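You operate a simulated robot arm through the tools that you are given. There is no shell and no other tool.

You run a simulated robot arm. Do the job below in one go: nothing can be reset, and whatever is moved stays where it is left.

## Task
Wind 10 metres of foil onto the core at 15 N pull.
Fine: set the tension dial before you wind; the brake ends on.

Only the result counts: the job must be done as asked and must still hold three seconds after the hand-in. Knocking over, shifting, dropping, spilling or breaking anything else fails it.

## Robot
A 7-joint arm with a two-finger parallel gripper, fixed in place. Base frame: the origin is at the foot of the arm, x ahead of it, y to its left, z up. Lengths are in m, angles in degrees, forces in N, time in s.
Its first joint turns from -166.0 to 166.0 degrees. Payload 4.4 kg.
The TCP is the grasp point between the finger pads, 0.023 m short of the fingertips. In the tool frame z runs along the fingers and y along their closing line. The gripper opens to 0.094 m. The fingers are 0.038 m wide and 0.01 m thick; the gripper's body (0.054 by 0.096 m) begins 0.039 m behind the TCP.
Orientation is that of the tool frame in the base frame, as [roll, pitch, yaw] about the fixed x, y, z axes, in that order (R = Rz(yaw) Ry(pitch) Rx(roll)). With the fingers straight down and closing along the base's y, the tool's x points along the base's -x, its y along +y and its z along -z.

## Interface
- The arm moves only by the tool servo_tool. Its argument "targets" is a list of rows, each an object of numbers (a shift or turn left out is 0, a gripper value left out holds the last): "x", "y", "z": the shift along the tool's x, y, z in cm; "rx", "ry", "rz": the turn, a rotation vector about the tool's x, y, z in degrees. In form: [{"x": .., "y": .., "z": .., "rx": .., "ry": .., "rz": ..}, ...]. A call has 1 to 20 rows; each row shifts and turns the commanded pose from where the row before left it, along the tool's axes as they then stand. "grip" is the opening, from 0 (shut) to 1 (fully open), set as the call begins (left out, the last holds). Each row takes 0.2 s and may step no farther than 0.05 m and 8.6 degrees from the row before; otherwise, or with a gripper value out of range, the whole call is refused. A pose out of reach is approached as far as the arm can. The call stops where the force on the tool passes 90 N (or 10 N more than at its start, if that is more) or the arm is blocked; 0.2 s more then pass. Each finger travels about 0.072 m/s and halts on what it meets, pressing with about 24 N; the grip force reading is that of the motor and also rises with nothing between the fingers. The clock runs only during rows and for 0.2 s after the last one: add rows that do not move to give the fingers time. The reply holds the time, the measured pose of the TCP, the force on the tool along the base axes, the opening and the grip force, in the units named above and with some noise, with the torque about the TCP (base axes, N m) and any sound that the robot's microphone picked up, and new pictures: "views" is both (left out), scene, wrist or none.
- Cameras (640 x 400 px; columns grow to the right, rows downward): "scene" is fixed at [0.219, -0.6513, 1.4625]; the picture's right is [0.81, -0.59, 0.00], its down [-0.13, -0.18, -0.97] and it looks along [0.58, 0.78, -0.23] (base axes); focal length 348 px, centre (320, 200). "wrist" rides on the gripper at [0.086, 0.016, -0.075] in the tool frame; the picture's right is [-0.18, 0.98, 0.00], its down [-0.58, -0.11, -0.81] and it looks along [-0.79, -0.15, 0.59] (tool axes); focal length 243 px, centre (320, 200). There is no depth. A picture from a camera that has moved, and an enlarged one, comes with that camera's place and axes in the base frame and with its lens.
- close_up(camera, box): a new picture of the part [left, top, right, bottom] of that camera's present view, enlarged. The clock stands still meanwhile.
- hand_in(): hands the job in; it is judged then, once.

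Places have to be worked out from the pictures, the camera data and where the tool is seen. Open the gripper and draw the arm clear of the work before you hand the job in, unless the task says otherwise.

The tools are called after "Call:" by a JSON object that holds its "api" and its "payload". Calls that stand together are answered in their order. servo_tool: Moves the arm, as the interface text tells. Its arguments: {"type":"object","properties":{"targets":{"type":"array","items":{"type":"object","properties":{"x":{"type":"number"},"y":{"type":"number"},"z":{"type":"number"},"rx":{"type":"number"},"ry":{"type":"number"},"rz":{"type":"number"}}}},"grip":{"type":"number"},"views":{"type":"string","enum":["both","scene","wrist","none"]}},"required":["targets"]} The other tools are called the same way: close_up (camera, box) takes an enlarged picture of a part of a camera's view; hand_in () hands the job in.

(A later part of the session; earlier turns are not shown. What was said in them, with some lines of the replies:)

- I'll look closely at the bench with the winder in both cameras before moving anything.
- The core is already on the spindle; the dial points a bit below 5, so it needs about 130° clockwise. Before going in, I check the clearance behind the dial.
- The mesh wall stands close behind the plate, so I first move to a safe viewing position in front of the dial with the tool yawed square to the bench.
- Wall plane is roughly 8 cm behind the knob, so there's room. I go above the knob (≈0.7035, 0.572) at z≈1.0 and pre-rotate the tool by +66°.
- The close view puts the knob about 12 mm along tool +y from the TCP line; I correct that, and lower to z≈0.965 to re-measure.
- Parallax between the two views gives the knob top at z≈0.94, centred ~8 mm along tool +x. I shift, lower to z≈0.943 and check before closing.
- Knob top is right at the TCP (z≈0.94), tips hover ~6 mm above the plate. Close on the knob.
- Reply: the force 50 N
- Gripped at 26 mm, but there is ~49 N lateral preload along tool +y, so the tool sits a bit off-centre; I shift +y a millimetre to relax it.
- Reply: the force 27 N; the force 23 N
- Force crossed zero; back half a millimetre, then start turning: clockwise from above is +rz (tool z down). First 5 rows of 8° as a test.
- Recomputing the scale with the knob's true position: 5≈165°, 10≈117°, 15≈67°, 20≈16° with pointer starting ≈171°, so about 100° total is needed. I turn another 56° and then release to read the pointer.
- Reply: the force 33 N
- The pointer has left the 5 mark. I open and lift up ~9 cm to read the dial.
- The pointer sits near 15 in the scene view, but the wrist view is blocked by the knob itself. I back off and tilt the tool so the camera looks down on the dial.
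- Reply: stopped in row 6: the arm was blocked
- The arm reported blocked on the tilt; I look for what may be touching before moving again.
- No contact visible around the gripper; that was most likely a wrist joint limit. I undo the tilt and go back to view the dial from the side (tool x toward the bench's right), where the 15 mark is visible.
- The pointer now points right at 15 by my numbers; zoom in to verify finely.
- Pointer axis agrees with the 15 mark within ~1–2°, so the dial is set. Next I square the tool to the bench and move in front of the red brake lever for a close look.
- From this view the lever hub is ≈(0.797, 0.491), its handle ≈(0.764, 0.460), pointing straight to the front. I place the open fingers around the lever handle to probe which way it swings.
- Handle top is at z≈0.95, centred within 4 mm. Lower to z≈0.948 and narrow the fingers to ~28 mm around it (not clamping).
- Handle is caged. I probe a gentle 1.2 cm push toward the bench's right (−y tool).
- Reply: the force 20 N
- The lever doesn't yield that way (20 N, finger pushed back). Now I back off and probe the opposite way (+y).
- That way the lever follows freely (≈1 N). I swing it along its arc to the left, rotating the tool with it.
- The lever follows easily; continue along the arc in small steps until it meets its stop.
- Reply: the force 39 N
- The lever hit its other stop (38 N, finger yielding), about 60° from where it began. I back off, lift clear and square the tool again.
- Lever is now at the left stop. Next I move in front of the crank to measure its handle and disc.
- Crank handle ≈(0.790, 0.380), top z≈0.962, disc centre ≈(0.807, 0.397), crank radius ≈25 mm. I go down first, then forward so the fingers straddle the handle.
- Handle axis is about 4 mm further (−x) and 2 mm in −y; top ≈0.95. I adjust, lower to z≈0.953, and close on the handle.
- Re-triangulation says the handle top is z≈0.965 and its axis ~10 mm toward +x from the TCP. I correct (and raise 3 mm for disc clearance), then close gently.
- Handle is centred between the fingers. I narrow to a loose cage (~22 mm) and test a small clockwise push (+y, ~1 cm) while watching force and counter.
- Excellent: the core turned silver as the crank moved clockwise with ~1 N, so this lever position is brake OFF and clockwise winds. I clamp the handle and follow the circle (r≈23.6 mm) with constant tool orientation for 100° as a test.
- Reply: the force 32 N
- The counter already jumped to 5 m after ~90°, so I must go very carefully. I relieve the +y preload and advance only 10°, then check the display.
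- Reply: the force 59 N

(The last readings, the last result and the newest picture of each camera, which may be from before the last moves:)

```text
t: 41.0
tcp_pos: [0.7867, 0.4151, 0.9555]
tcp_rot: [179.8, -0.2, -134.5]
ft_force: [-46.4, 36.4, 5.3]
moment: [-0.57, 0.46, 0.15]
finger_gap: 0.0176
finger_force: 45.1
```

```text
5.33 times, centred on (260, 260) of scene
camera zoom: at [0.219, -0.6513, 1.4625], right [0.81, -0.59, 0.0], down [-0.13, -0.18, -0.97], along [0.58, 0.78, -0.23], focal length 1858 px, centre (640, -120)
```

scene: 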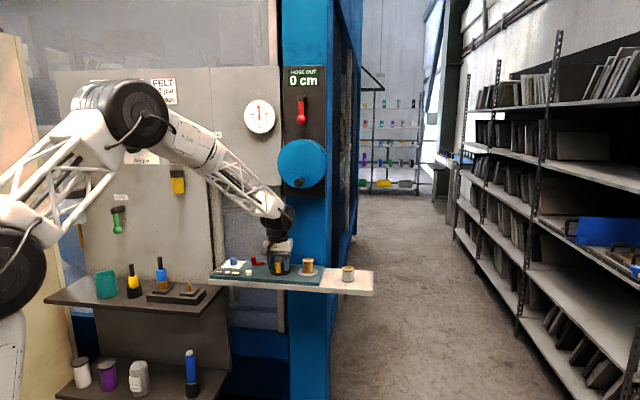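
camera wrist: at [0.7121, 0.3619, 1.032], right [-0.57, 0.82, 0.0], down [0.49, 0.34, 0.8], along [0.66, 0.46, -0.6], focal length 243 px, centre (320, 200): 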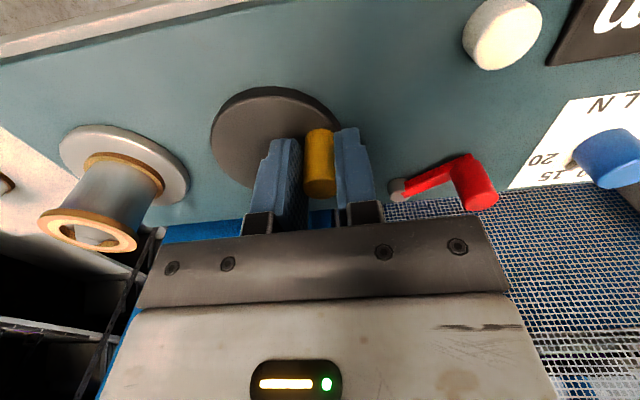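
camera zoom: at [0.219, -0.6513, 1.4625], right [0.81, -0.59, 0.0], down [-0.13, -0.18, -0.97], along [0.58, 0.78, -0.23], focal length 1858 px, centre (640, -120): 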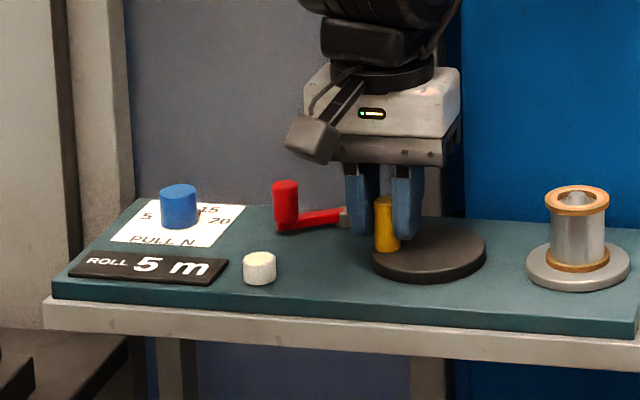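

Call:
{"api": "close_up", "payload": {"camera": "wrist", "box": [180, 60, 420, 240]}}

Call:
{"api": "close_up", "payload": {"camera": "scene", "box": [250, 235, 320, 290]}}

```text
2.22 times, centred on (300, 150) of wrist
camera zoom: at [0.7146, 0.3655, 1.0319], right [-0.57, 0.82, 0.0], down [0.49, 0.34, 0.8], along [0.66, 0.46, -0.6], focal length 539 px, centre (364, 311)
```

zoom: 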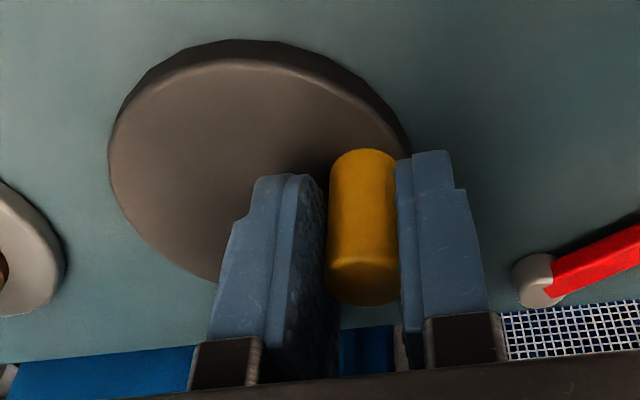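

```text
7.27 times, centred on (285, 262) of scene
camera zoom: at [0.219, -0.6513, 1.4625], right [0.81, -0.59, 0.0], down [-0.13, -0.18, -0.97], along [0.58, 0.78, -0.23], focal length 2534 px, centre (574, -254)
```

zoom: 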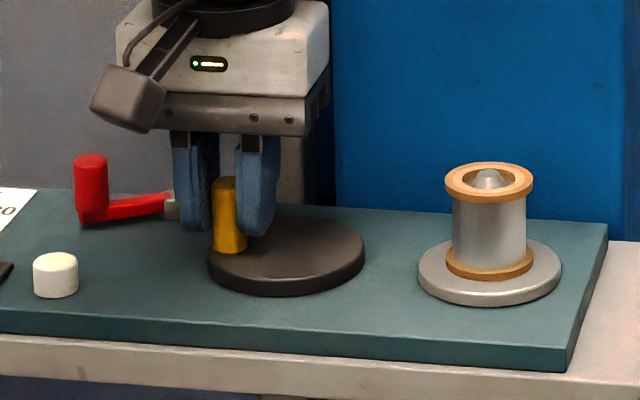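

Scene geometry says the crank radius is ≈28.5 mm and the handle is at about 80°. I relieve the +y preload by 2.5 mm and advance another ~8° with a display check.

Call:
{"api": "servo_tool", "payload": {"targets": [{"y": 0.25}, {"x": -0.2, "y": 0.02}, {"x": -0.2, "y": 0.02}], "views": "none"}}

Call:
{"api": "close_up", "payload": {"camera": "scene", "box": [200, 230, 320, 290]}}

```text
t: 41.8
tcp_pos: [0.7886, 0.4178, 0.9571]
tcp_rot: [179.9, -0.3, -134.6]
ft_force: [-5.8, 3.2, 0.9]
moment: [0.07, -0.02, 0.02]
finger_gap: 0.0179
finger_force: 2.8
```

```text
5.33 times, centred on (260, 260) of scene
camera zoom: at [0.219, -0.6513, 1.4625], right [0.81, -0.59, 0.0], down [-0.13, -0.18, -0.97], along [0.58, 0.78, -0.23], focal length 1858 px, centre (640, -120)
```

zoom: 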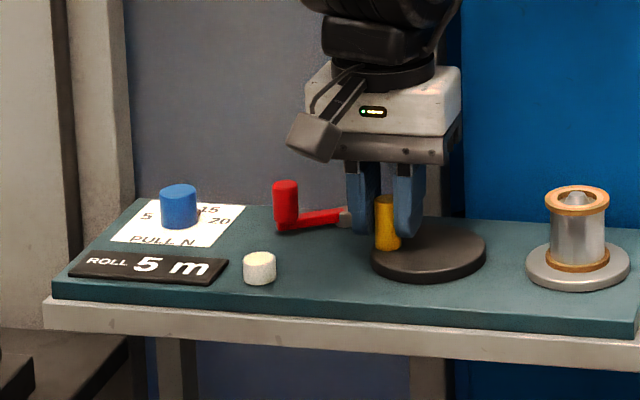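

Call:
{"api": "servo_tool", "payload": {"targets": [{"x": -0.2}, {"x": -0.2, "y": -0.02}], "views": "none"}}

Call:
{"api": "close_up", "payload": {"camera": "scene", "box": [200, 230, 320, 290]}}

```text
t: 42.4
tcp_pos: [0.7916, 0.4195, 0.9562]
tcp_rot: [179.8, -0.3, -134.6]
ft_force: [-4.7, 0.9, 0.0]
moment: [-0.01, -0.43, -0.07]
finger_gap: 0.0173
finger_force: 17.0
```

```text
5.33 times, centred on (260, 260) of scene
camera zoom: at [0.219, -0.6513, 1.4625], right [0.81, -0.59, 0.0], down [-0.13, -0.18, -0.97], along [0.58, 0.78, -0.23], focal length 1858 px, centre (640, -120)
```

zoom: 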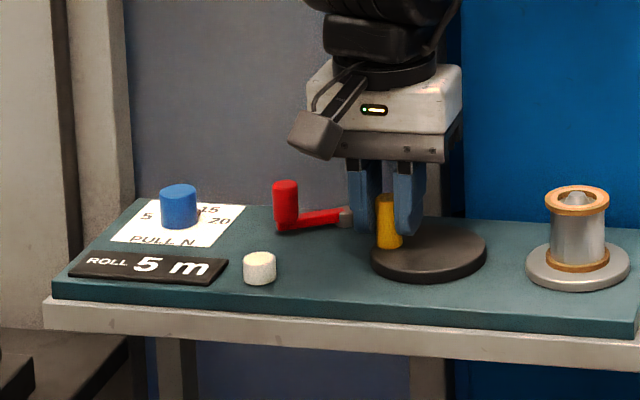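

Forces are low and the handle follows; continue in ~10° steps with display checks.

Call:
{"api": "servo_tool", "payload": {"targets": [{"x": -0.25, "y": -0.03}, {"x": -0.24, "y": -0.06}], "views": "none"}}

Call:
{"api": "close_up", "payload": {"camera": "scene", "box": [200, 230, 320, 290]}}

Call:
{"api": "close_up", "payload": {"camera": "wrist", "box": [180, 60, 420, 240]}}

```text
t: 43.0
tcp_pos: [0.7936, 0.4239, 0.9575]
tcp_rot: [179.7, -0.3, -134.5]
ft_force: [-19.0, 6.0, 5.4]
moment: [-0.99, 0.37, -0.35]
finger_gap: 0.0177
finger_force: 45.1
```

```text
5.33 times, centred on (260, 260) of scene
camera zoom: at [0.219, -0.6513, 1.4625], right [0.81, -0.59, 0.0], down [-0.13, -0.18, -0.97], along [0.58, 0.78, -0.23], focal length 1858 px, centre (640, -120)
```

zoom: 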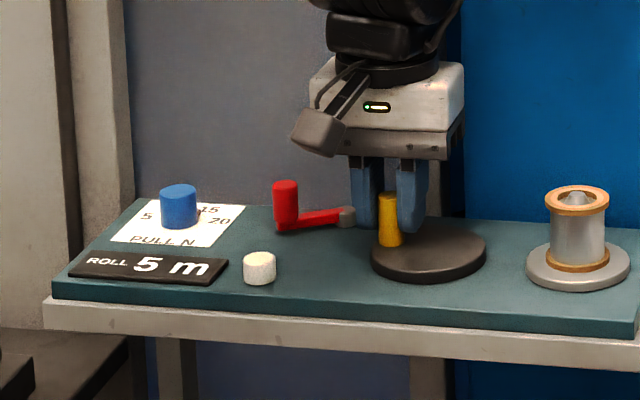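

```text
2.22 times, centred on (300, 150) of wrist
camera zoom: at [0.7231, 0.3742, 1.0319], right [-0.57, 0.82, 0.0], down [0.49, 0.34, 0.8], along [0.66, 0.46, -0.6], focal length 539 px, centre (364, 311)
```

zoom: 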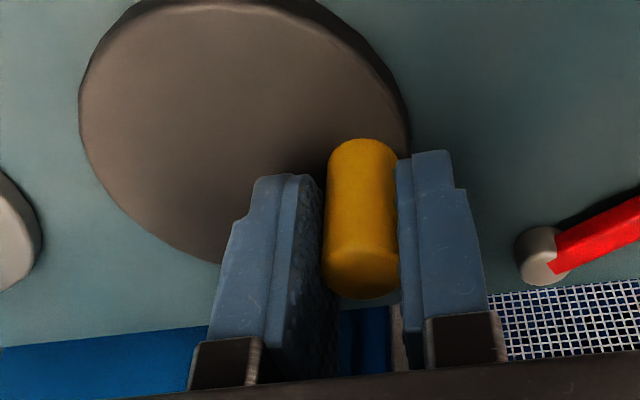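

Handle is at about 118° now, display still 5 m. Continue along the arc (direction now −x, −y) in ~10° steps.

Call:
{"api": "servo_tool", "payload": {"targets": [{"x": -0.23, "y": -0.08}, {"x": -0.22, "y": -0.1}], "views": "none"}}

Call:
{"api": "close_up", "payload": {"camera": "scene", "box": [200, 230, 320, 290]}}

```text
t: 43.6
tcp_pos: [0.7996, 0.4246, 0.957]
tcp_rot: [179.9, -0.1, -134.5]
ft_force: [-7.6, 13.3, -0.7]
moment: [0.14, -0.08, -0.06]
finger_gap: 0.0219
finger_force: 7.9
```

```text
5.33 times, centred on (260, 260) of scene
camera zoom: at [0.219, -0.6513, 1.4625], right [0.81, -0.59, 0.0], down [-0.13, -0.18, -0.97], along [0.58, 0.78, -0.23], focal length 1858 px, centre (640, -120)
```

zoom: 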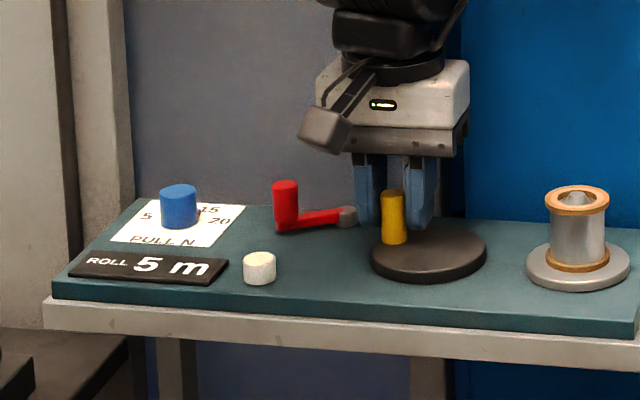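

Call:
{"api": "servo_tool", "payload": {"targets": [{"x": -0.24, "y": -0.06}, {"x": -0.24, "y": -0.08}], "views": "none"}}

Call:
{"api": "close_up", "payload": {"camera": "scene", "box": [200, 230, 320, 290]}}

Call:
{"api": "close_up", "payload": {"camera": "wrist", "box": [180, 30, 420, 210]}}

```text
t: 44.2
tcp_pos: [0.8032, 0.4269, 0.9568]
tcp_rot: [179.8, -0.3, -134.5]
ft_force: [-6.5, 12.1, 0.7]
moment: [0.1, -0.04, -0.11]
finger_gap: 0.0208
finger_force: 6.1
```

```text
5.33 times, centred on (260, 260) of scene
camera zoom: at [0.219, -0.6513, 1.4625], right [0.81, -0.59, 0.0], down [-0.13, -0.18, -0.97], along [0.58, 0.78, -0.23], focal length 1858 px, centre (640, -120)
```

zoom: 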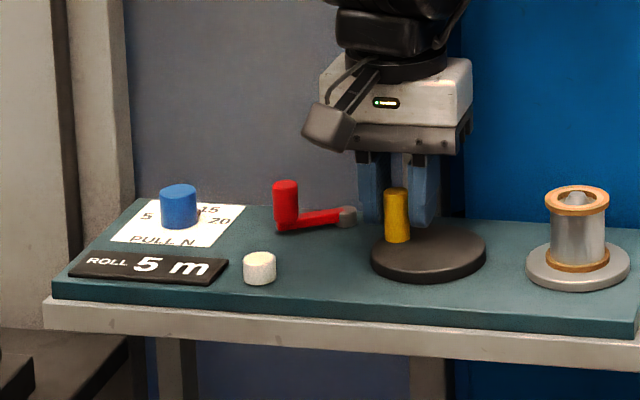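

```text
2.22 times, centred on (300, 120) of wrist
camera zoom: at [0.7323, 0.3782, 1.0319], right [-0.57, 0.82, 0.0], down [0.49, 0.34, 0.8], along [0.66, 0.46, -0.6], focal length 539 px, centre (364, 378)
```

zoom: 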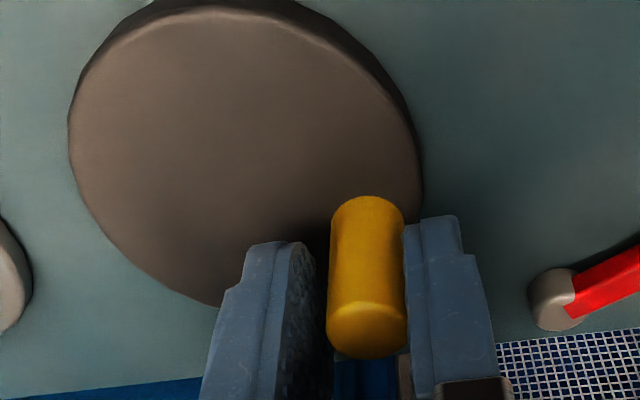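

Handle around 125–135°, still 5 m. Continue with ~12° steps toward −x/−y.

Call:
{"api": "servo_tool", "payload": {"targets": [{"x": -0.22, "y": -0.17}, {"x": -0.22, "y": -0.19}], "views": "none"}}

Call:
{"api": "close_up", "payload": {"camera": "scene", "box": [200, 230, 320, 290]}}

```text
t: 44.8
tcp_pos: [0.8088, 0.4282, 0.956]
tcp_rot: [179.8, -0.3, -134.4]
ft_force: [-5.1, 12.1, -0.9]
moment: [0.06, -0.06, -0.13]
finger_gap: 0.0204
finger_force: 6.3
```

```text
5.33 times, centred on (260, 260) of scene
camera zoom: at [0.219, -0.6513, 1.4625], right [0.81, -0.59, 0.0], down [-0.13, -0.18, -0.97], along [0.58, 0.78, -0.23], focal length 1858 px, centre (640, -120)
```

zoom: 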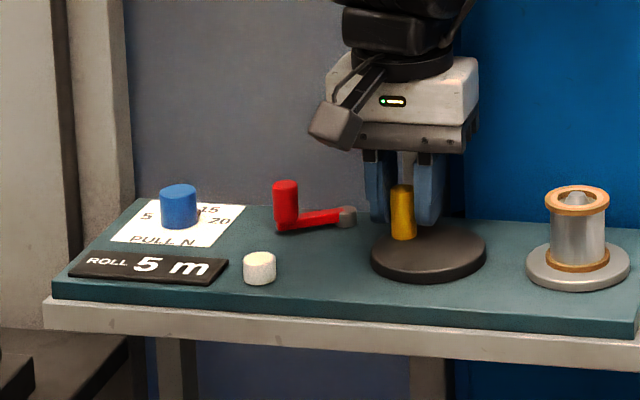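

Call:
{"api": "servo_tool", "payload": {"targets": [{"x": -0.22, "y": -0.28}, {"x": -0.2, "y": -0.3}], "views": "none"}}

Call:
{"api": "close_up", "payload": {"camera": "scene", "box": [200, 230, 320, 290]}}

```text
t: 45.4
tcp_pos: [0.8159, 0.4261, 0.9572]
tcp_rot: [180.0, -0.3, -134.5]
ft_force: [-0.1, 3.6, -1.0]
moment: [0.12, -0.61, -0.01]
finger_gap: 0.0181
finger_force: 26.0
```

```text
5.33 times, centred on (260, 260) of scene
camera zoom: at [0.219, -0.6513, 1.4625], right [0.81, -0.59, 0.0], down [-0.13, -0.18, -0.97], along [0.58, 0.78, -0.23], focal length 1858 px, centre (640, -120)
```

zoom: 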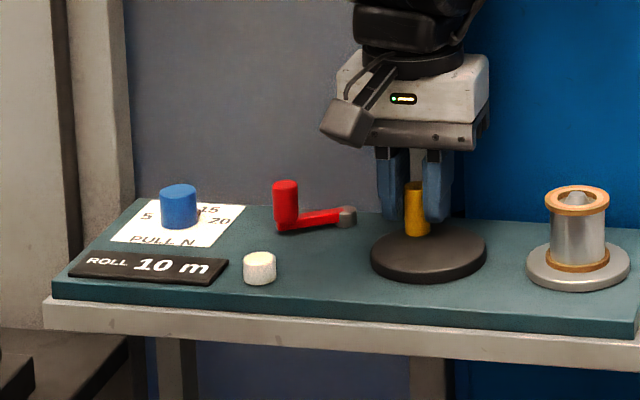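

Display reads 10 m at a crank angle of ≈150°. The display steps in 5 m, switching 5→10 around 135–150°, consistent with 90° per 5 m, so the true 10 m sits near 175–180°. I advance gently to ~165° and re-check.

Call:
{"api": "servo_tool", "payload": {"targets": [{"x": -0.14, "y": -0.34}, {"x": -0.13, "y": -0.37}], "views": "none"}}

Call:
{"api": "close_up", "payload": {"camera": "scene", "box": [200, 230, 320, 290]}}

Call:
{"api": "close_up", "payload": {"camera": "wrist", "box": [180, 0, 420, 210]}}

```text
t: 46.0
tcp_pos: [0.8218, 0.4254, 0.9575]
tcp_rot: [179.8, -0.3, -134.5]
ft_force: [-16.4, 9.2, 5.8]
moment: [-0.5, 0.23, -0.46]
finger_gap: 0.0172
finger_force: 45.5
```

```text
5.33 times, centred on (260, 260) of scene
camera zoom: at [0.219, -0.6513, 1.4625], right [0.81, -0.59, 0.0], down [-0.13, -0.18, -0.97], along [0.58, 0.78, -0.23], focal length 1858 px, centre (640, -120)
```

zoom: 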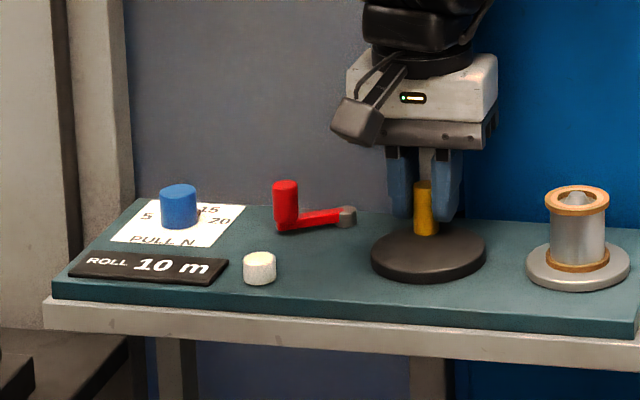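

```text
1.90 times, centred on (300, 105) of wrist
camera zoom: at [0.7513, 0.3752, 1.0322], right [-0.57, 0.82, 0.0], down [0.49, 0.34, 0.8], along [0.66, 0.46, -0.6], focal length 462 px, centre (358, 381)
```

zoom: 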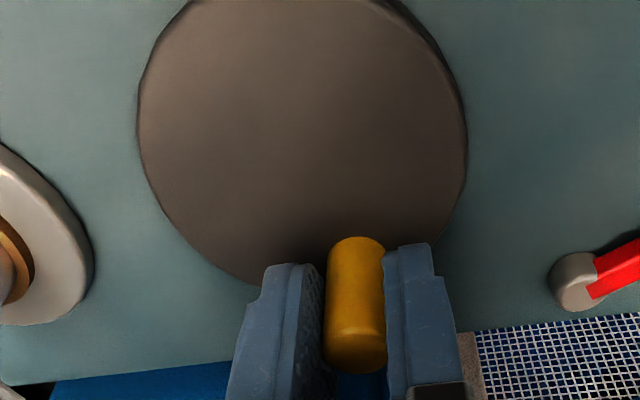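

Both cameras put the handle at ≈160°, display 10 m. I advance ~9° more to sit well inside the 10 m window, then release and check that nothing drifts back.

Call:
{"api": "servo_tool", "payload": {"targets": [{"x": -0.05, "y": -0.2}, {"x": -0.04, "y": -0.2}, {}], "views": "none"}}

Call:
{"api": "close_up", "payload": {"camera": "scene", "box": [200, 230, 320, 290]}}

```text
t: 46.8
tcp_pos: [0.827, 0.423, 0.9573]
tcp_rot: [179.9, -0.2, -134.6]
ft_force: [-2.4, 20.1, 5.3]
moment: [-0.24, -0.42, -0.38]
finger_gap: 0.0178
finger_force: 44.8
```

```text
5.33 times, centred on (260, 260) of scene
camera zoom: at [0.219, -0.6513, 1.4625], right [0.81, -0.59, 0.0], down [-0.13, -0.18, -0.97], along [0.58, 0.78, -0.23], focal length 1858 px, centre (640, -120)
```

zoom: 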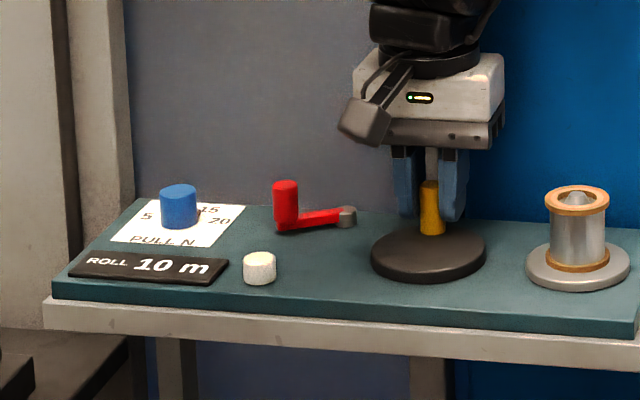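

Handle ≈171°, display 10 m. I open the fingers and back straight out (+x, toward the robot) since the hose wheel is above, then check for drift.

Call:
{"api": "servo_tool", "payload": {"targets": [{}, {}, {}, {"x": 1.5}, {"x": 1.5}, {"x": 1.5}, {"x": 1.5}, {"x": 1.5}], "grip": 0.42}}

Call:
{"api": "close_up", "payload": {"camera": "scene", "box": [200, 230, 320, 290]}}

```text
t: 48.6
tcp_pos: [0.7736, 0.3671, 0.9573]
tcp_rot: [179.9, -0.3, -134.5]
ft_force: [0.8, 0.0, -1.3]
moment: [0.02, -0.01, -0.01]
finger_gap: 0.0394
finger_force: 0.1
camera wrist: at [0.7029, 0.3188, 1.032], right [-0.57, 0.82, 0.0], down [0.49, 0.34, 0.8], along [0.66, 0.46, -0.6], focal length 243 px, centre (320, 200)
```

scene: 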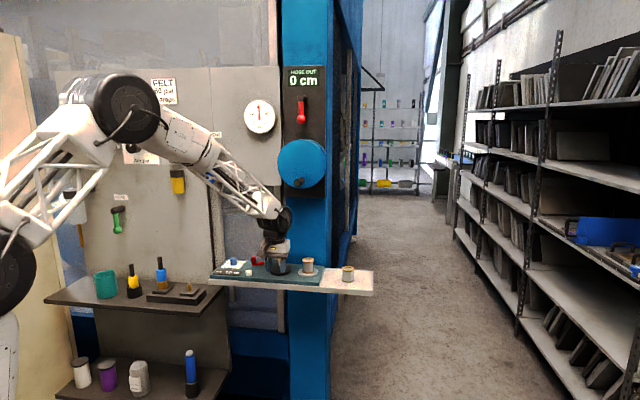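
wrist: 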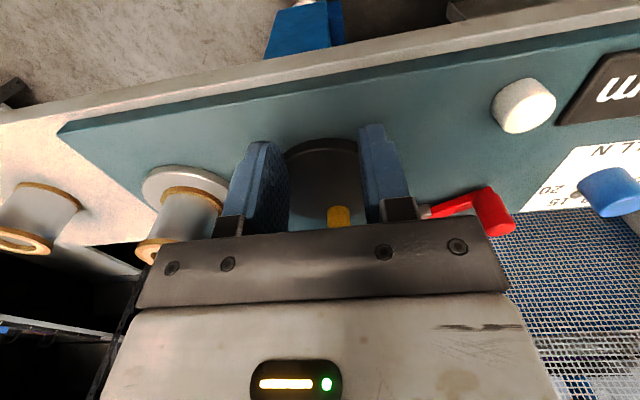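

```text
5.33 times, centred on (260, 260) of scene
camera zoom: at [0.219, -0.6513, 1.4625], right [0.81, -0.59, 0.0], down [-0.13, -0.18, -0.97], along [0.58, 0.78, -0.23], focal length 1858 px, centre (640, -120)
```

zoom: 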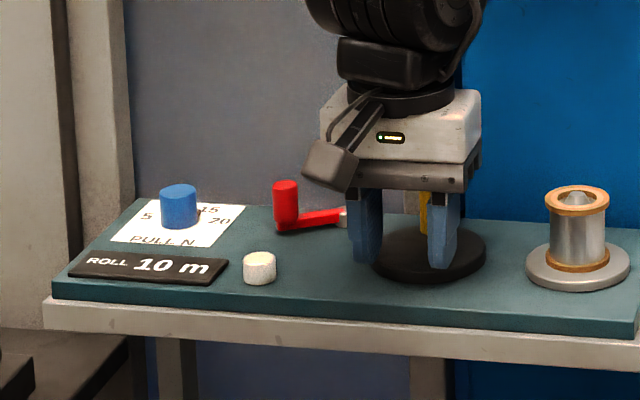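

Crank holds, display stays 10 m. Now to put the brake back on: lift, move over the lever's handle (≈(0.75, 0.502)) and align the tool with it.

Call:
{"api": "servo_tool", "payload": {"targets": [{"x": 2.5, "z": -1.3}, {"z": -1.5}, {"z": -1.5}, {"x": -2.08, "y": 2.27}, {"x": -2.08, "y": 2.27}, {"x": -2.08, "y": 2.27}, {"x": -2.08, "y": 2.27}, {"x": -2.08, "y": 2.27}, {"rz": 7.9}, {"rz": 7.9}, {"rz": 7.9}, {"rz": 7.9}, {"rz": 7.9}, {"rz": 7.9}, {"rz": 7.9}, {"rz": 7.9}]}}

Call:
{"api": "close_up", "payload": {"camera": "wrist", "box": [200, 40, 440, 220]}}

Call:
{"api": "close_up", "payload": {"camera": "scene", "box": [200, 220, 320, 290]}}

```text
t: 52.0
tcp_pos: [0.7492, 0.5037, 0.9997]
tcp_rot: [-179.9, -0.3, 162.1]
ft_force: [1.1, 0.7, 0.1]
moment: [-0.03, -0.03, 0.0]
finger_gap: 0.0396
finger_force: 0.1
camera wrist: at [0.6723, 0.5475, 1.0746], right [0.48, 0.88, 0.0], down [0.52, -0.28, 0.8], along [0.71, -0.39, -0.59], focal length 243 px, centre (320, 200)
```

scene: 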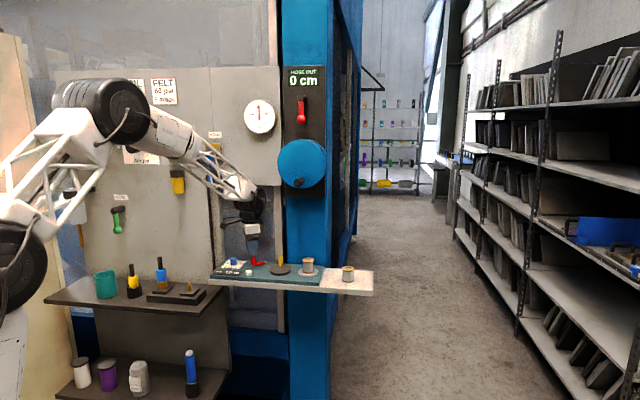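
wrist: 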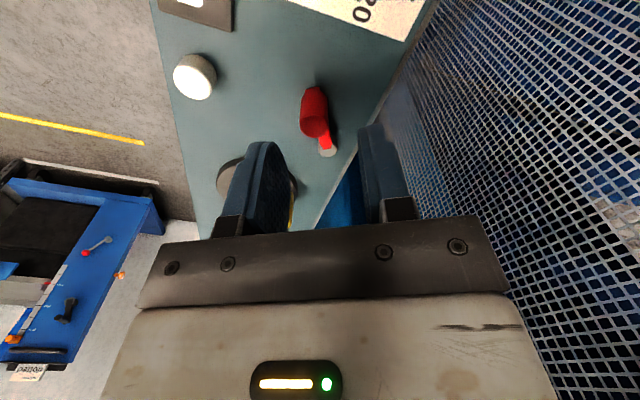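

```text
2.22 times, centred on (320, 130) of wrist
camera zoom: at [0.6723, 0.5475, 1.0746], right [0.48, 0.88, 0.0], down [0.52, -0.28, 0.8], along [0.71, -0.39, -0.59], focal length 539 px, centre (320, 356)
```

zoom: 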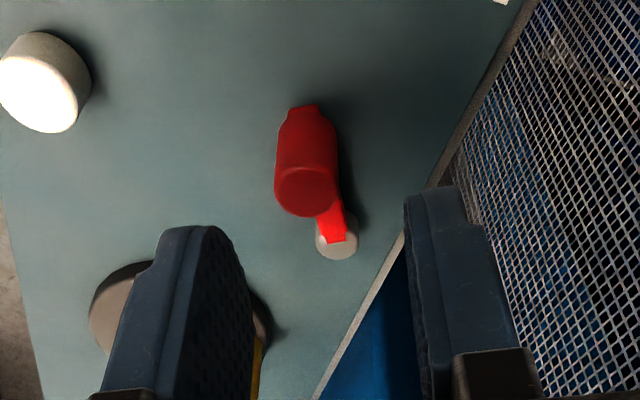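

```text
5.33 times, centred on (260, 255) of scene
camera zoom: at [0.219, -0.6513, 1.4625], right [0.81, -0.59, 0.0], down [-0.13, -0.18, -0.97], along [0.58, 0.78, -0.23], focal length 1858 px, centre (640, -93)
```

zoom: 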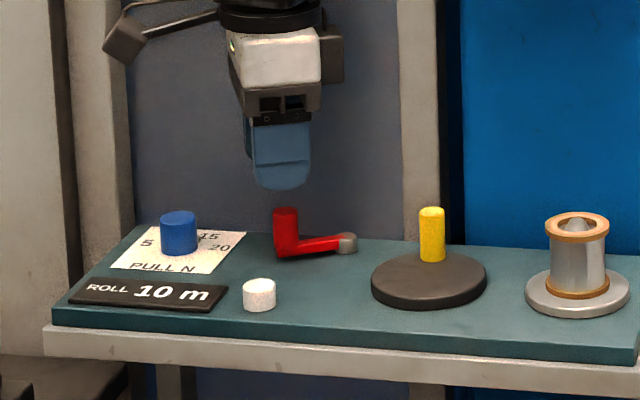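

Display still 10 m. Lever handle is ~5 mm off TCP in −x/−y; I lower around it and narrow the cage.

Call:
{"api": "servo_tool", "payload": {"targets": [{"x": -0.4, "y": -0.4}, {"z": 1.8}, {"z": 1.8}, {"z": 1.5}, {}], "views": "wrist"}}

Call:
{"api": "close_up", "payload": {"camera": "wrist", "box": [200, 60, 440, 240]}}

```text
t: 53.2
tcp_pos: [0.7516, 0.4987, 0.9474]
tcp_rot: [-179.7, -0.3, 162.4]
ft_force: [0.3, 0.5, 0.5]
moment: [-0.01, 0.0, 0.01]
finger_gap: 0.0394
finger_force: 0.2
camera wrist: at [0.6745, 0.5421, 1.0233], right [0.47, 0.88, 0.0], down [0.52, -0.28, 0.8], along [0.71, -0.38, -0.59], focal length 243 px, centre (320, 200)
```

wrist: 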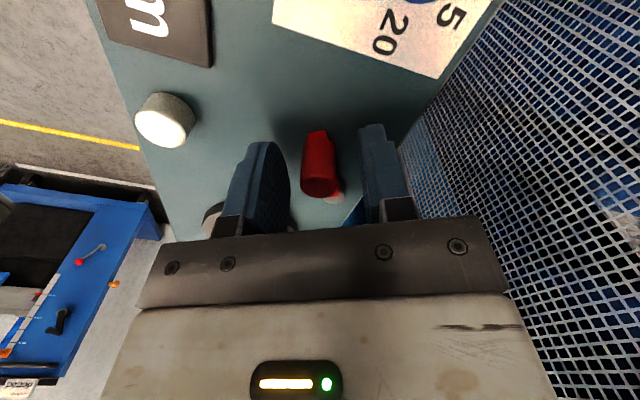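

```text
2.22 times, centred on (320, 150) of wrist
camera zoom: at [0.6745, 0.5421, 1.0233], right [0.47, 0.88, 0.0], down [0.52, -0.28, 0.8], along [0.71, -0.38, -0.59], focal length 539 px, centre (320, 311)
```

zoom: 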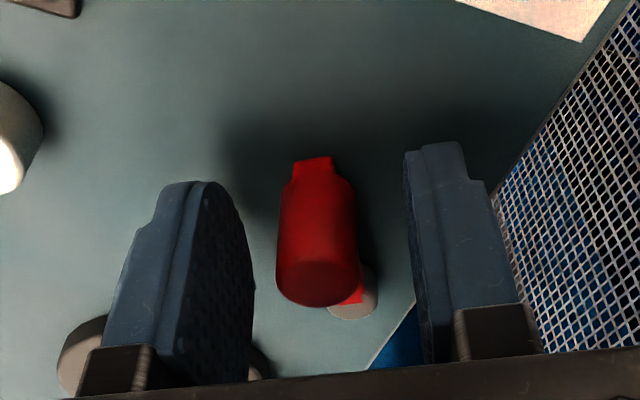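

Lever handle is nicely between the fingers. Narrow to ~28 mm and sweep it back counter-clockwise toward the front.

Call:
{"api": "servo_tool", "payload": {"targets": [{}, {}, {"x": -0.04, "y": -0.63, "rz": -8}, {"x": -0.04, "y": -0.63, "rz": -8}, {"x": -0.04, "y": -0.63, "rz": -8}, {"x": -0.04, "y": -0.63, "rz": -8}, {"x": -0.04, "y": -0.63, "rz": -8}], "grip": 0.3}}

Call:
{"api": "close_up", "payload": {"camera": "scene", "box": [200, 220, 320, 290]}}

```text
t: 54.8
tcp_pos: [0.7525, 0.4693, 0.9485]
tcp_rot: [180.0, -0.3, -157.5]
ft_force: [0.1, 0.4, -0.3]
moment: [-0.01, -0.02, 0.05]
finger_gap: 0.0286
finger_force: 0.7
camera wrist: at [0.6672, 0.4514, 1.0239], right [-0.2, 0.98, 0.0], down [0.58, 0.12, 0.8], along [0.79, 0.16, -0.6], focal length 243 px, centre (320, 200)
```

scene: 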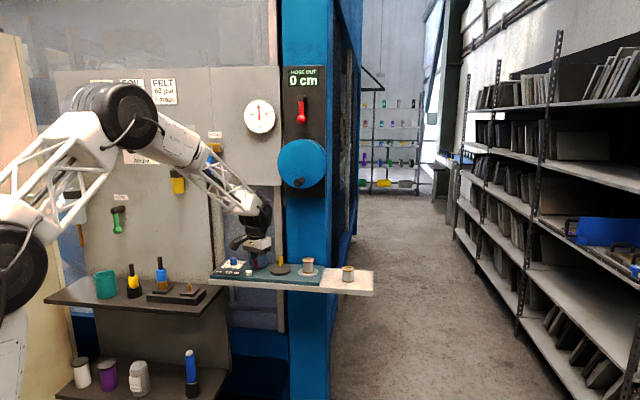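
wrist: 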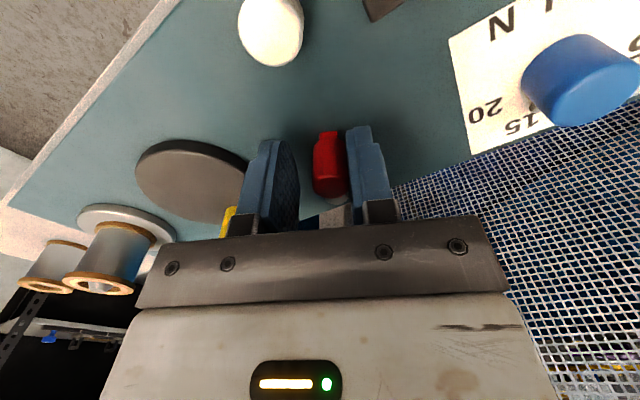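

```text
5.33 times, centred on (260, 255) of scene
camera zoom: at [0.219, -0.6513, 1.4625], right [0.81, -0.59, 0.0], down [-0.13, -0.18, -0.97], along [0.58, 0.78, -0.23], focal length 1858 px, centre (640, -93)
```

zoom: 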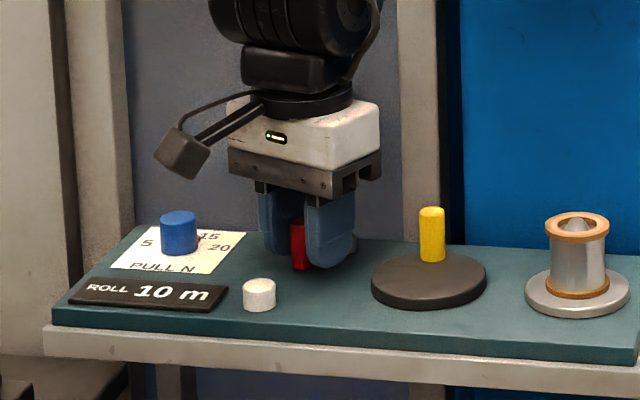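

It follows. Three more arc steps, then a little extra push to seat it at the front stop.

Call:
{"api": "servo_tool", "payload": {"targets": [{"x": -0.04, "y": -0.63, "rz": -8}, {"x": -0.04, "y": -0.63, "rz": -8}, {"x": -0.04, "y": -0.63, "rz": -7}, {"y": -0.3}, {"y": -0.3}]}}

Call:
{"api": "close_up", "payload": {"camera": "scene", "box": [200, 220, 320, 290]}}

```text
t: 56.0
tcp_pos: [0.7663, 0.4497, 0.9486]
tcp_rot: [179.8, -0.3, -134.6]
ft_force: [-16.3, 7.6, 4.1]
moment: [-0.01, 0.14, 0.16]
finger_gap: 0.036
finger_force: 9.5
camera wrist: at [0.695, 0.4002, 1.024], right [-0.57, 0.82, 0.0], down [0.49, 0.34, 0.8], along [0.66, 0.46, -0.6], focal length 243 px, centre (320, 200)
```

scene: 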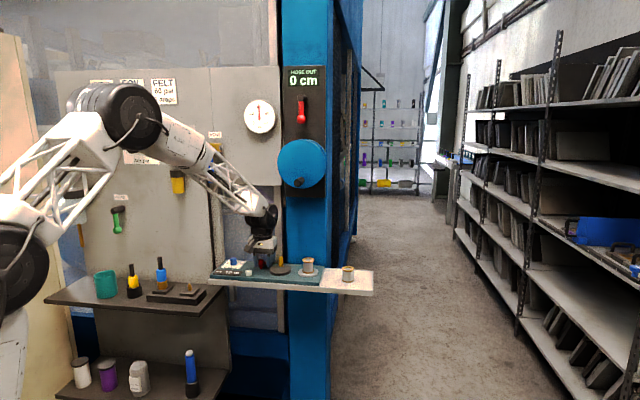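
wrist: 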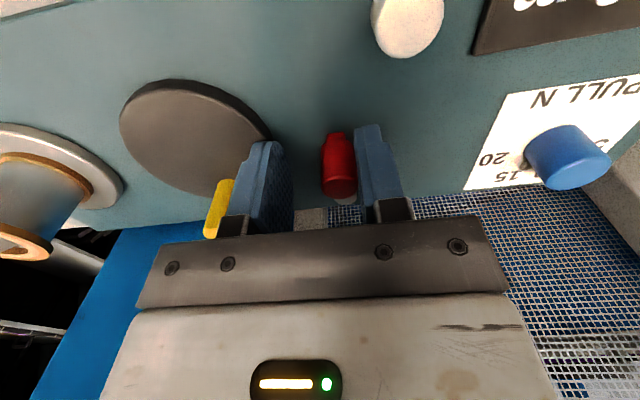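

```text
5.33 times, centred on (260, 255) of scene
camera zoom: at [0.219, -0.6513, 1.4625], right [0.81, -0.59, 0.0], down [-0.13, -0.18, -0.97], along [0.58, 0.78, -0.23], focal length 1858 px, centre (640, -93)
```

zoom: 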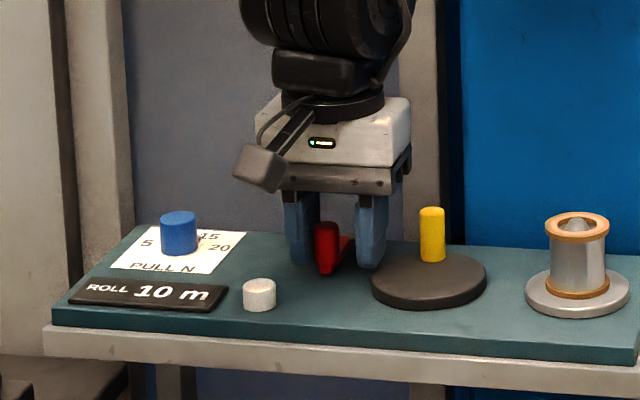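

The lever is seated at its front stop (same reading as the first probe). I release it, lift, and look from clear.

Call:
{"api": "servo_tool", "payload": {"targets": [{"y": 0.4}, {"y": 0.35}, {"z": -1.7}, {"z": -1.7}, {"z": -1.7}, {"x": 2}, {"x": 2}]}}

Call:
{"api": "close_up", "payload": {"camera": "wrist", "box": [120, 0, 440, 220]}}

Call:
{"api": "close_up", "payload": {"camera": "scene", "box": [200, 220, 320, 290]}}

```text
t: 57.6
tcp_pos: [0.7344, 0.4256, 0.9994]
tcp_rot: [179.8, -0.3, -134.8]
ft_force: [-0.1, 1.3, 0.9]
moment: [-0.01, -0.01, -0.01]
finger_gap: 0.0282
finger_force: 0.1
camera wrist: at [0.662, 0.3769, 1.0746], right [-0.57, 0.82, 0.0], down [0.49, 0.34, 0.8], along [0.66, 0.46, -0.6], focal length 243 px, centre (320, 200)
```

scene: 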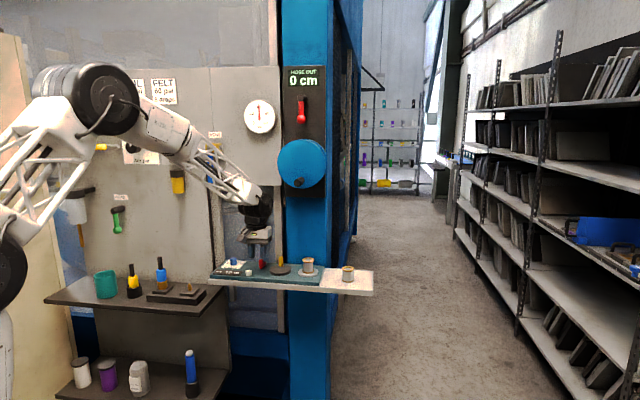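
wrist: 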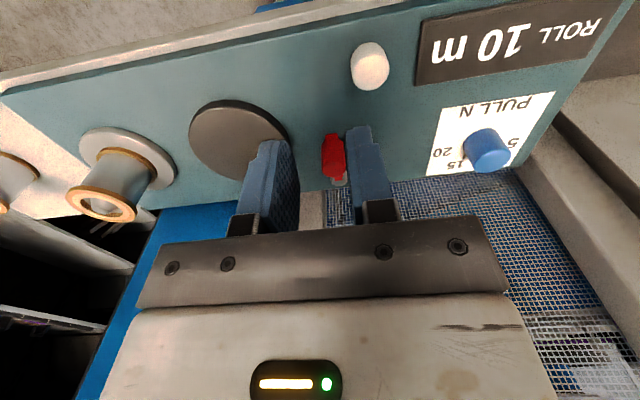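

```text
1.82 times, centred on (280, 110) of wrist
camera zoom: at [0.662, 0.3769, 1.0746], right [-0.57, 0.82, 0.0], down [0.49, 0.34, 0.8], along [0.66, 0.46, -0.6], focal length 441 px, centre (393, 364)
```

zoom: 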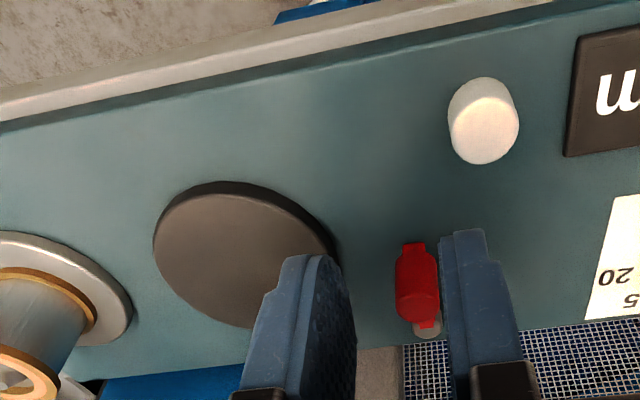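

```text
5.33 times, centred on (260, 255) of scene
camera zoom: at [0.219, -0.6513, 1.4625], right [0.81, -0.59, 0.0], down [-0.13, -0.18, -0.97], along [0.58, 0.78, -0.23], focal length 1858 px, centre (640, -93)
```

zoom: 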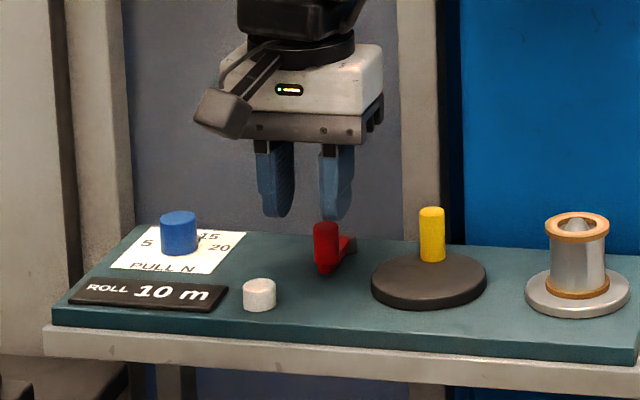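

Lever front, display 10 m. To verify that this position really is "brake on", I go back to straddle the crank handle and give it a very light nudge.

Call:
{"api": "servo_tool", "payload": {"targets": [{"x": 0.7, "y": -3.45}, {"x": 0.7, "y": -3.45}, {"z": 1.4}, {"z": 1.4}, {"z": 1.4}, {"x": -1.5}, {"x": -1.5}, {"x": -1.5}, {"x": -1.5}, {"x": -1.4}], "grip": 0.42}}

Call:
{"api": "close_up", "payload": {"camera": "wrist", "box": [200, 60, 440, 240]}}

```text
t: 59.8
tcp_pos: [0.824, 0.4203, 0.9558]
tcp_rot: [179.9, -0.3, -134.7]
ft_force: [-0.7, 0.5, 0.1]
moment: [0.0, 0.01, -0.01]
finger_gap: 0.0394
finger_force: 0.0
camera wrist: at [0.7534, 0.3705, 1.0327], right [-0.57, 0.82, 0.0], down [0.49, 0.34, 0.8], along [0.66, 0.46, -0.6], focal length 243 px, centre (320, 200)
```

scene: 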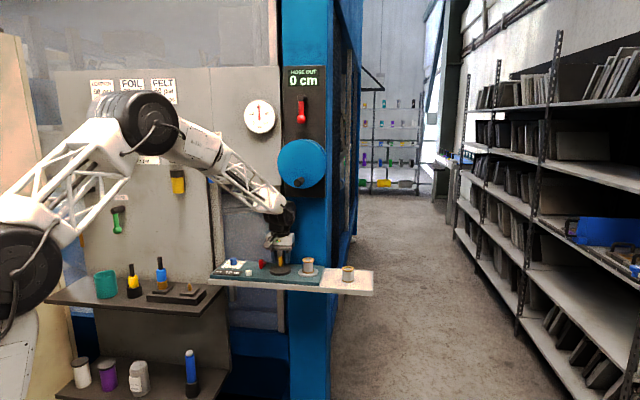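
wrist: 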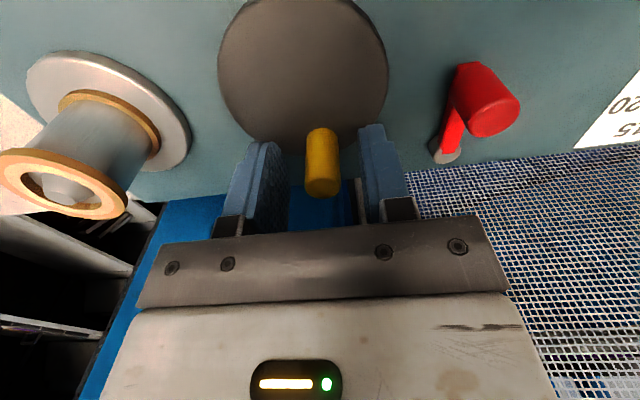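

```text
2.22 times, centred on (320, 150) of wrist
camera zoom: at [0.7534, 0.3705, 1.0327], right [-0.57, 0.82, 0.0], down [0.49, 0.34, 0.8], along [0.66, 0.46, -0.6], focal length 539 px, centre (320, 311)
```

zoom: 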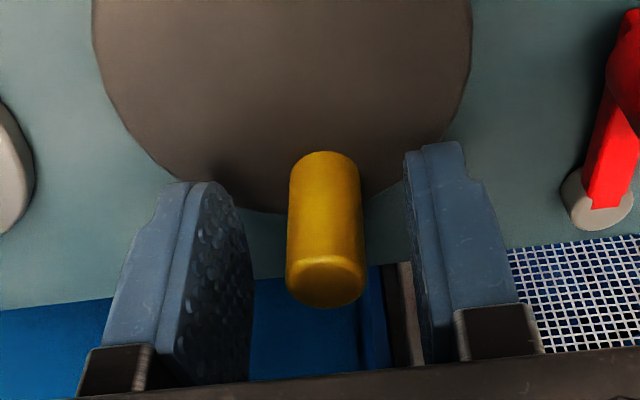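

Handle is centred in the 39 mm gap. Nudge −y by 1.4 cm (about 3 mm past contact): a locked crank will push the finger open, a free one will move ~6° harmlessly.

Call:
{"api": "servo_tool", "payload": {"targets": [{"y": -0.5}, {"y": -0.5}, {"y": -0.2}, {"y": -0.2}, {}], "views": "none"}}

Call:
{"api": "close_up", "payload": {"camera": "wrist", "box": [200, 60, 440, 240]}}

Call:
{"api": "close_up", "payload": {"camera": "scene", "box": [200, 220, 320, 290]}}

```text
t: 61.0
tcp_pos: [0.8341, 0.41, 0.958]
tcp_rot: [179.9, -0.3, -134.7]
ft_force: [-4.0, 8.0, -2.0]
moment: [-0.07, -0.07, -0.04]
finger_gap: 0.0433
finger_force: 4.2
```

```text
2.22 times, centred on (320, 150) of wrist
camera zoom: at [0.7631, 0.3609, 1.033], right [-0.57, 0.82, 0.0], down [0.49, 0.34, 0.8], along [0.66, 0.46, -0.6], focal length 539 px, centre (320, 311)
```

zoom: 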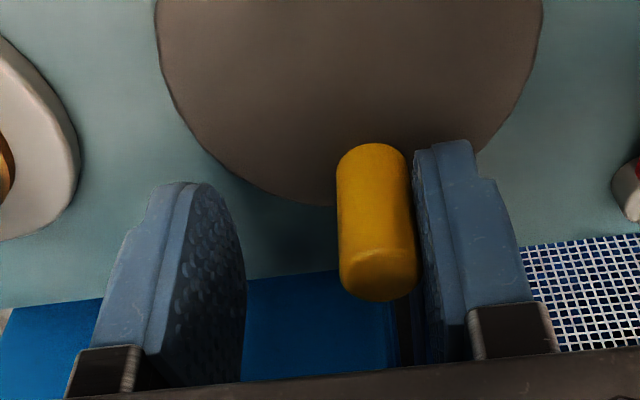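

```text
5.33 times, centred on (260, 255) of scene
camera zoom: at [0.219, -0.6513, 1.4625], right [0.81, -0.59, 0.0], down [-0.13, -0.18, -0.97], along [0.58, 0.78, -0.23], focal length 1858 px, centre (640, -93)
```

zoom: 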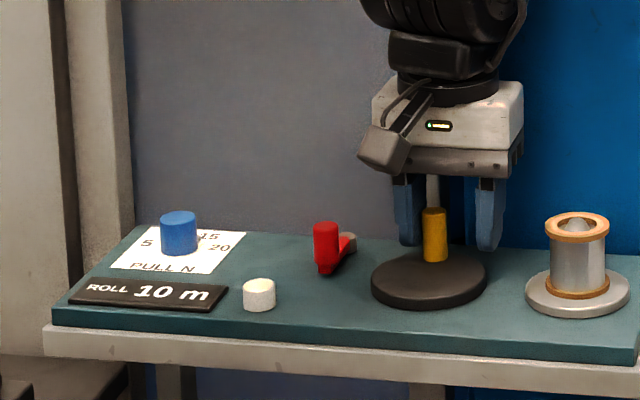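

The crank is locked (finger pushed back to 43 mm, ~9 N), so lever-front is brake ON; display still 10 m. I recentre, retreat toward the robot and rise clear.

Call:
{"api": "servo_tool", "payload": {"targets": [{"y": 0.5}, {"y": 0.5}, {"y": 0.4}, {"x": 1.5}, {"x": 1.5}, {"x": 1.5}, {"x": 1.5}, {"x": 2}, {"x": 2, "z": -2}, {"x": 2, "z": -3}, {"x": 2, "z": -3}, {"x": 2, "z": -3}, {"x": 2, "z": -3}], "grip": 0.6}}

Call:
{"api": "close_up", "payload": {"camera": "scene", "box": [200, 220, 320, 290]}}

Call:
{"api": "close_up", "payload": {"camera": "wrist", "box": [200, 0, 520, 200]}}

```text
t: 63.8
tcp_pos: [0.6998, 0.2908, 1.0978]
tcp_rot: [179.7, -0.4, -134.7]
ft_force: [0.0, -0.1, -0.6]
moment: [0.01, -0.01, -0.02]
finger_gap: 0.0566
finger_force: 0.1
camera wrist: at [0.6279, 0.2424, 1.174], right [-0.57, 0.82, 0.0], down [0.49, 0.34, 0.8], along [0.66, 0.46, -0.6], focal length 243 px, centre (320, 200)
```

scene: 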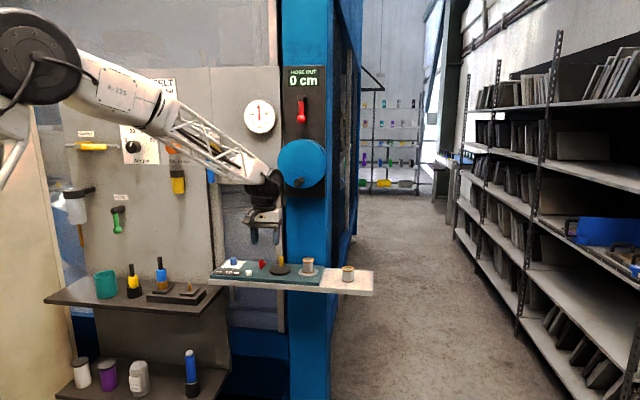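
wrist: 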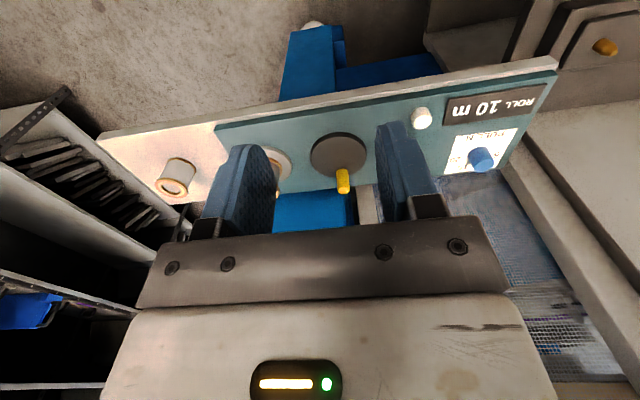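

```text
5.33 times, centred on (260, 255) of scene
camera zoom: at [0.219, -0.6513, 1.4625], right [0.81, -0.59, 0.0], down [-0.13, -0.18, -0.97], along [0.58, 0.78, -0.23], focal length 1858 px, centre (640, -93)
```

zoom: 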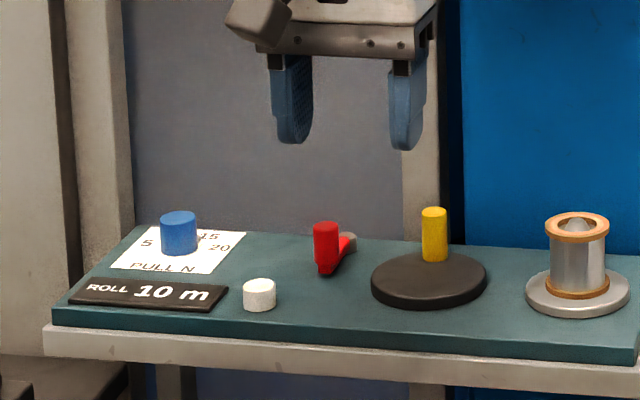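

```text
2.00 times, centred on (360, 100) of wrist
camera zoom: at [0.6279, 0.2424, 1.174], right [-0.57, 0.82, 0.0], down [0.49, 0.34, 0.8], along [0.66, 0.46, -0.6], focal length 485 px, centre (240, 400)
```

zoom: 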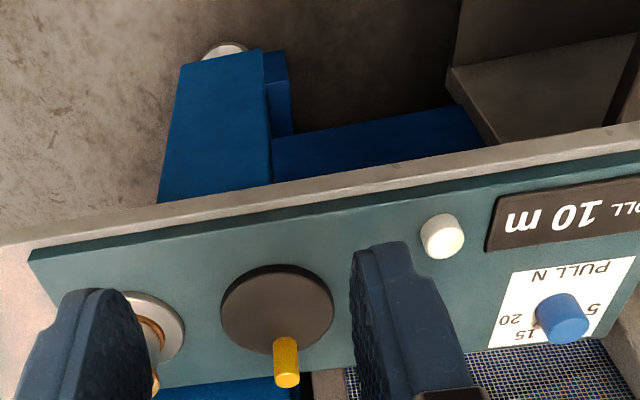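

Dial at 15, display at 10 m, core silver, brake lever at its locking front stop, gripper open and clear of the bench, nothing else disturbed. Handing in.

Call:
{"api": "hand_in", "payload": {}}

```text
The job is handed in.
```

I set the pull dial to 15 N, wound foil until the counter read 10 m, put the brake back on and handed the job in. I have not seen a verdict.

- **Tension:** the dial pointer lined up with the 15 mark to within about 2° (roughly 0.2 N). I set it before any winding.
- **Length:** the counter only changes in 5 m steps. It went from 5 m to 10 m between about 133° and 150° of crank rotation. I stopped at about 171°, assuming the counter rounds to the nearest 5 m. That puts the true length near 9.5 m. If the counter instead steps up only when a full 5 m is reached, the length would be nearer 12 m.
- **Brake:** the lever is back against its front stop, where it started. I nudged the crank there with about 9 N and it was locked, so that position is on.
- **Crank:** it showed no drift when I let go of it with the brake off.
- **Surroundings:** nothing else on the bench was visibly disturbed. The arm reported being blocked once while I was tilting the camera. I saw no contact and took it for a wrist joint limit. The gripper finished open and clear of the work.
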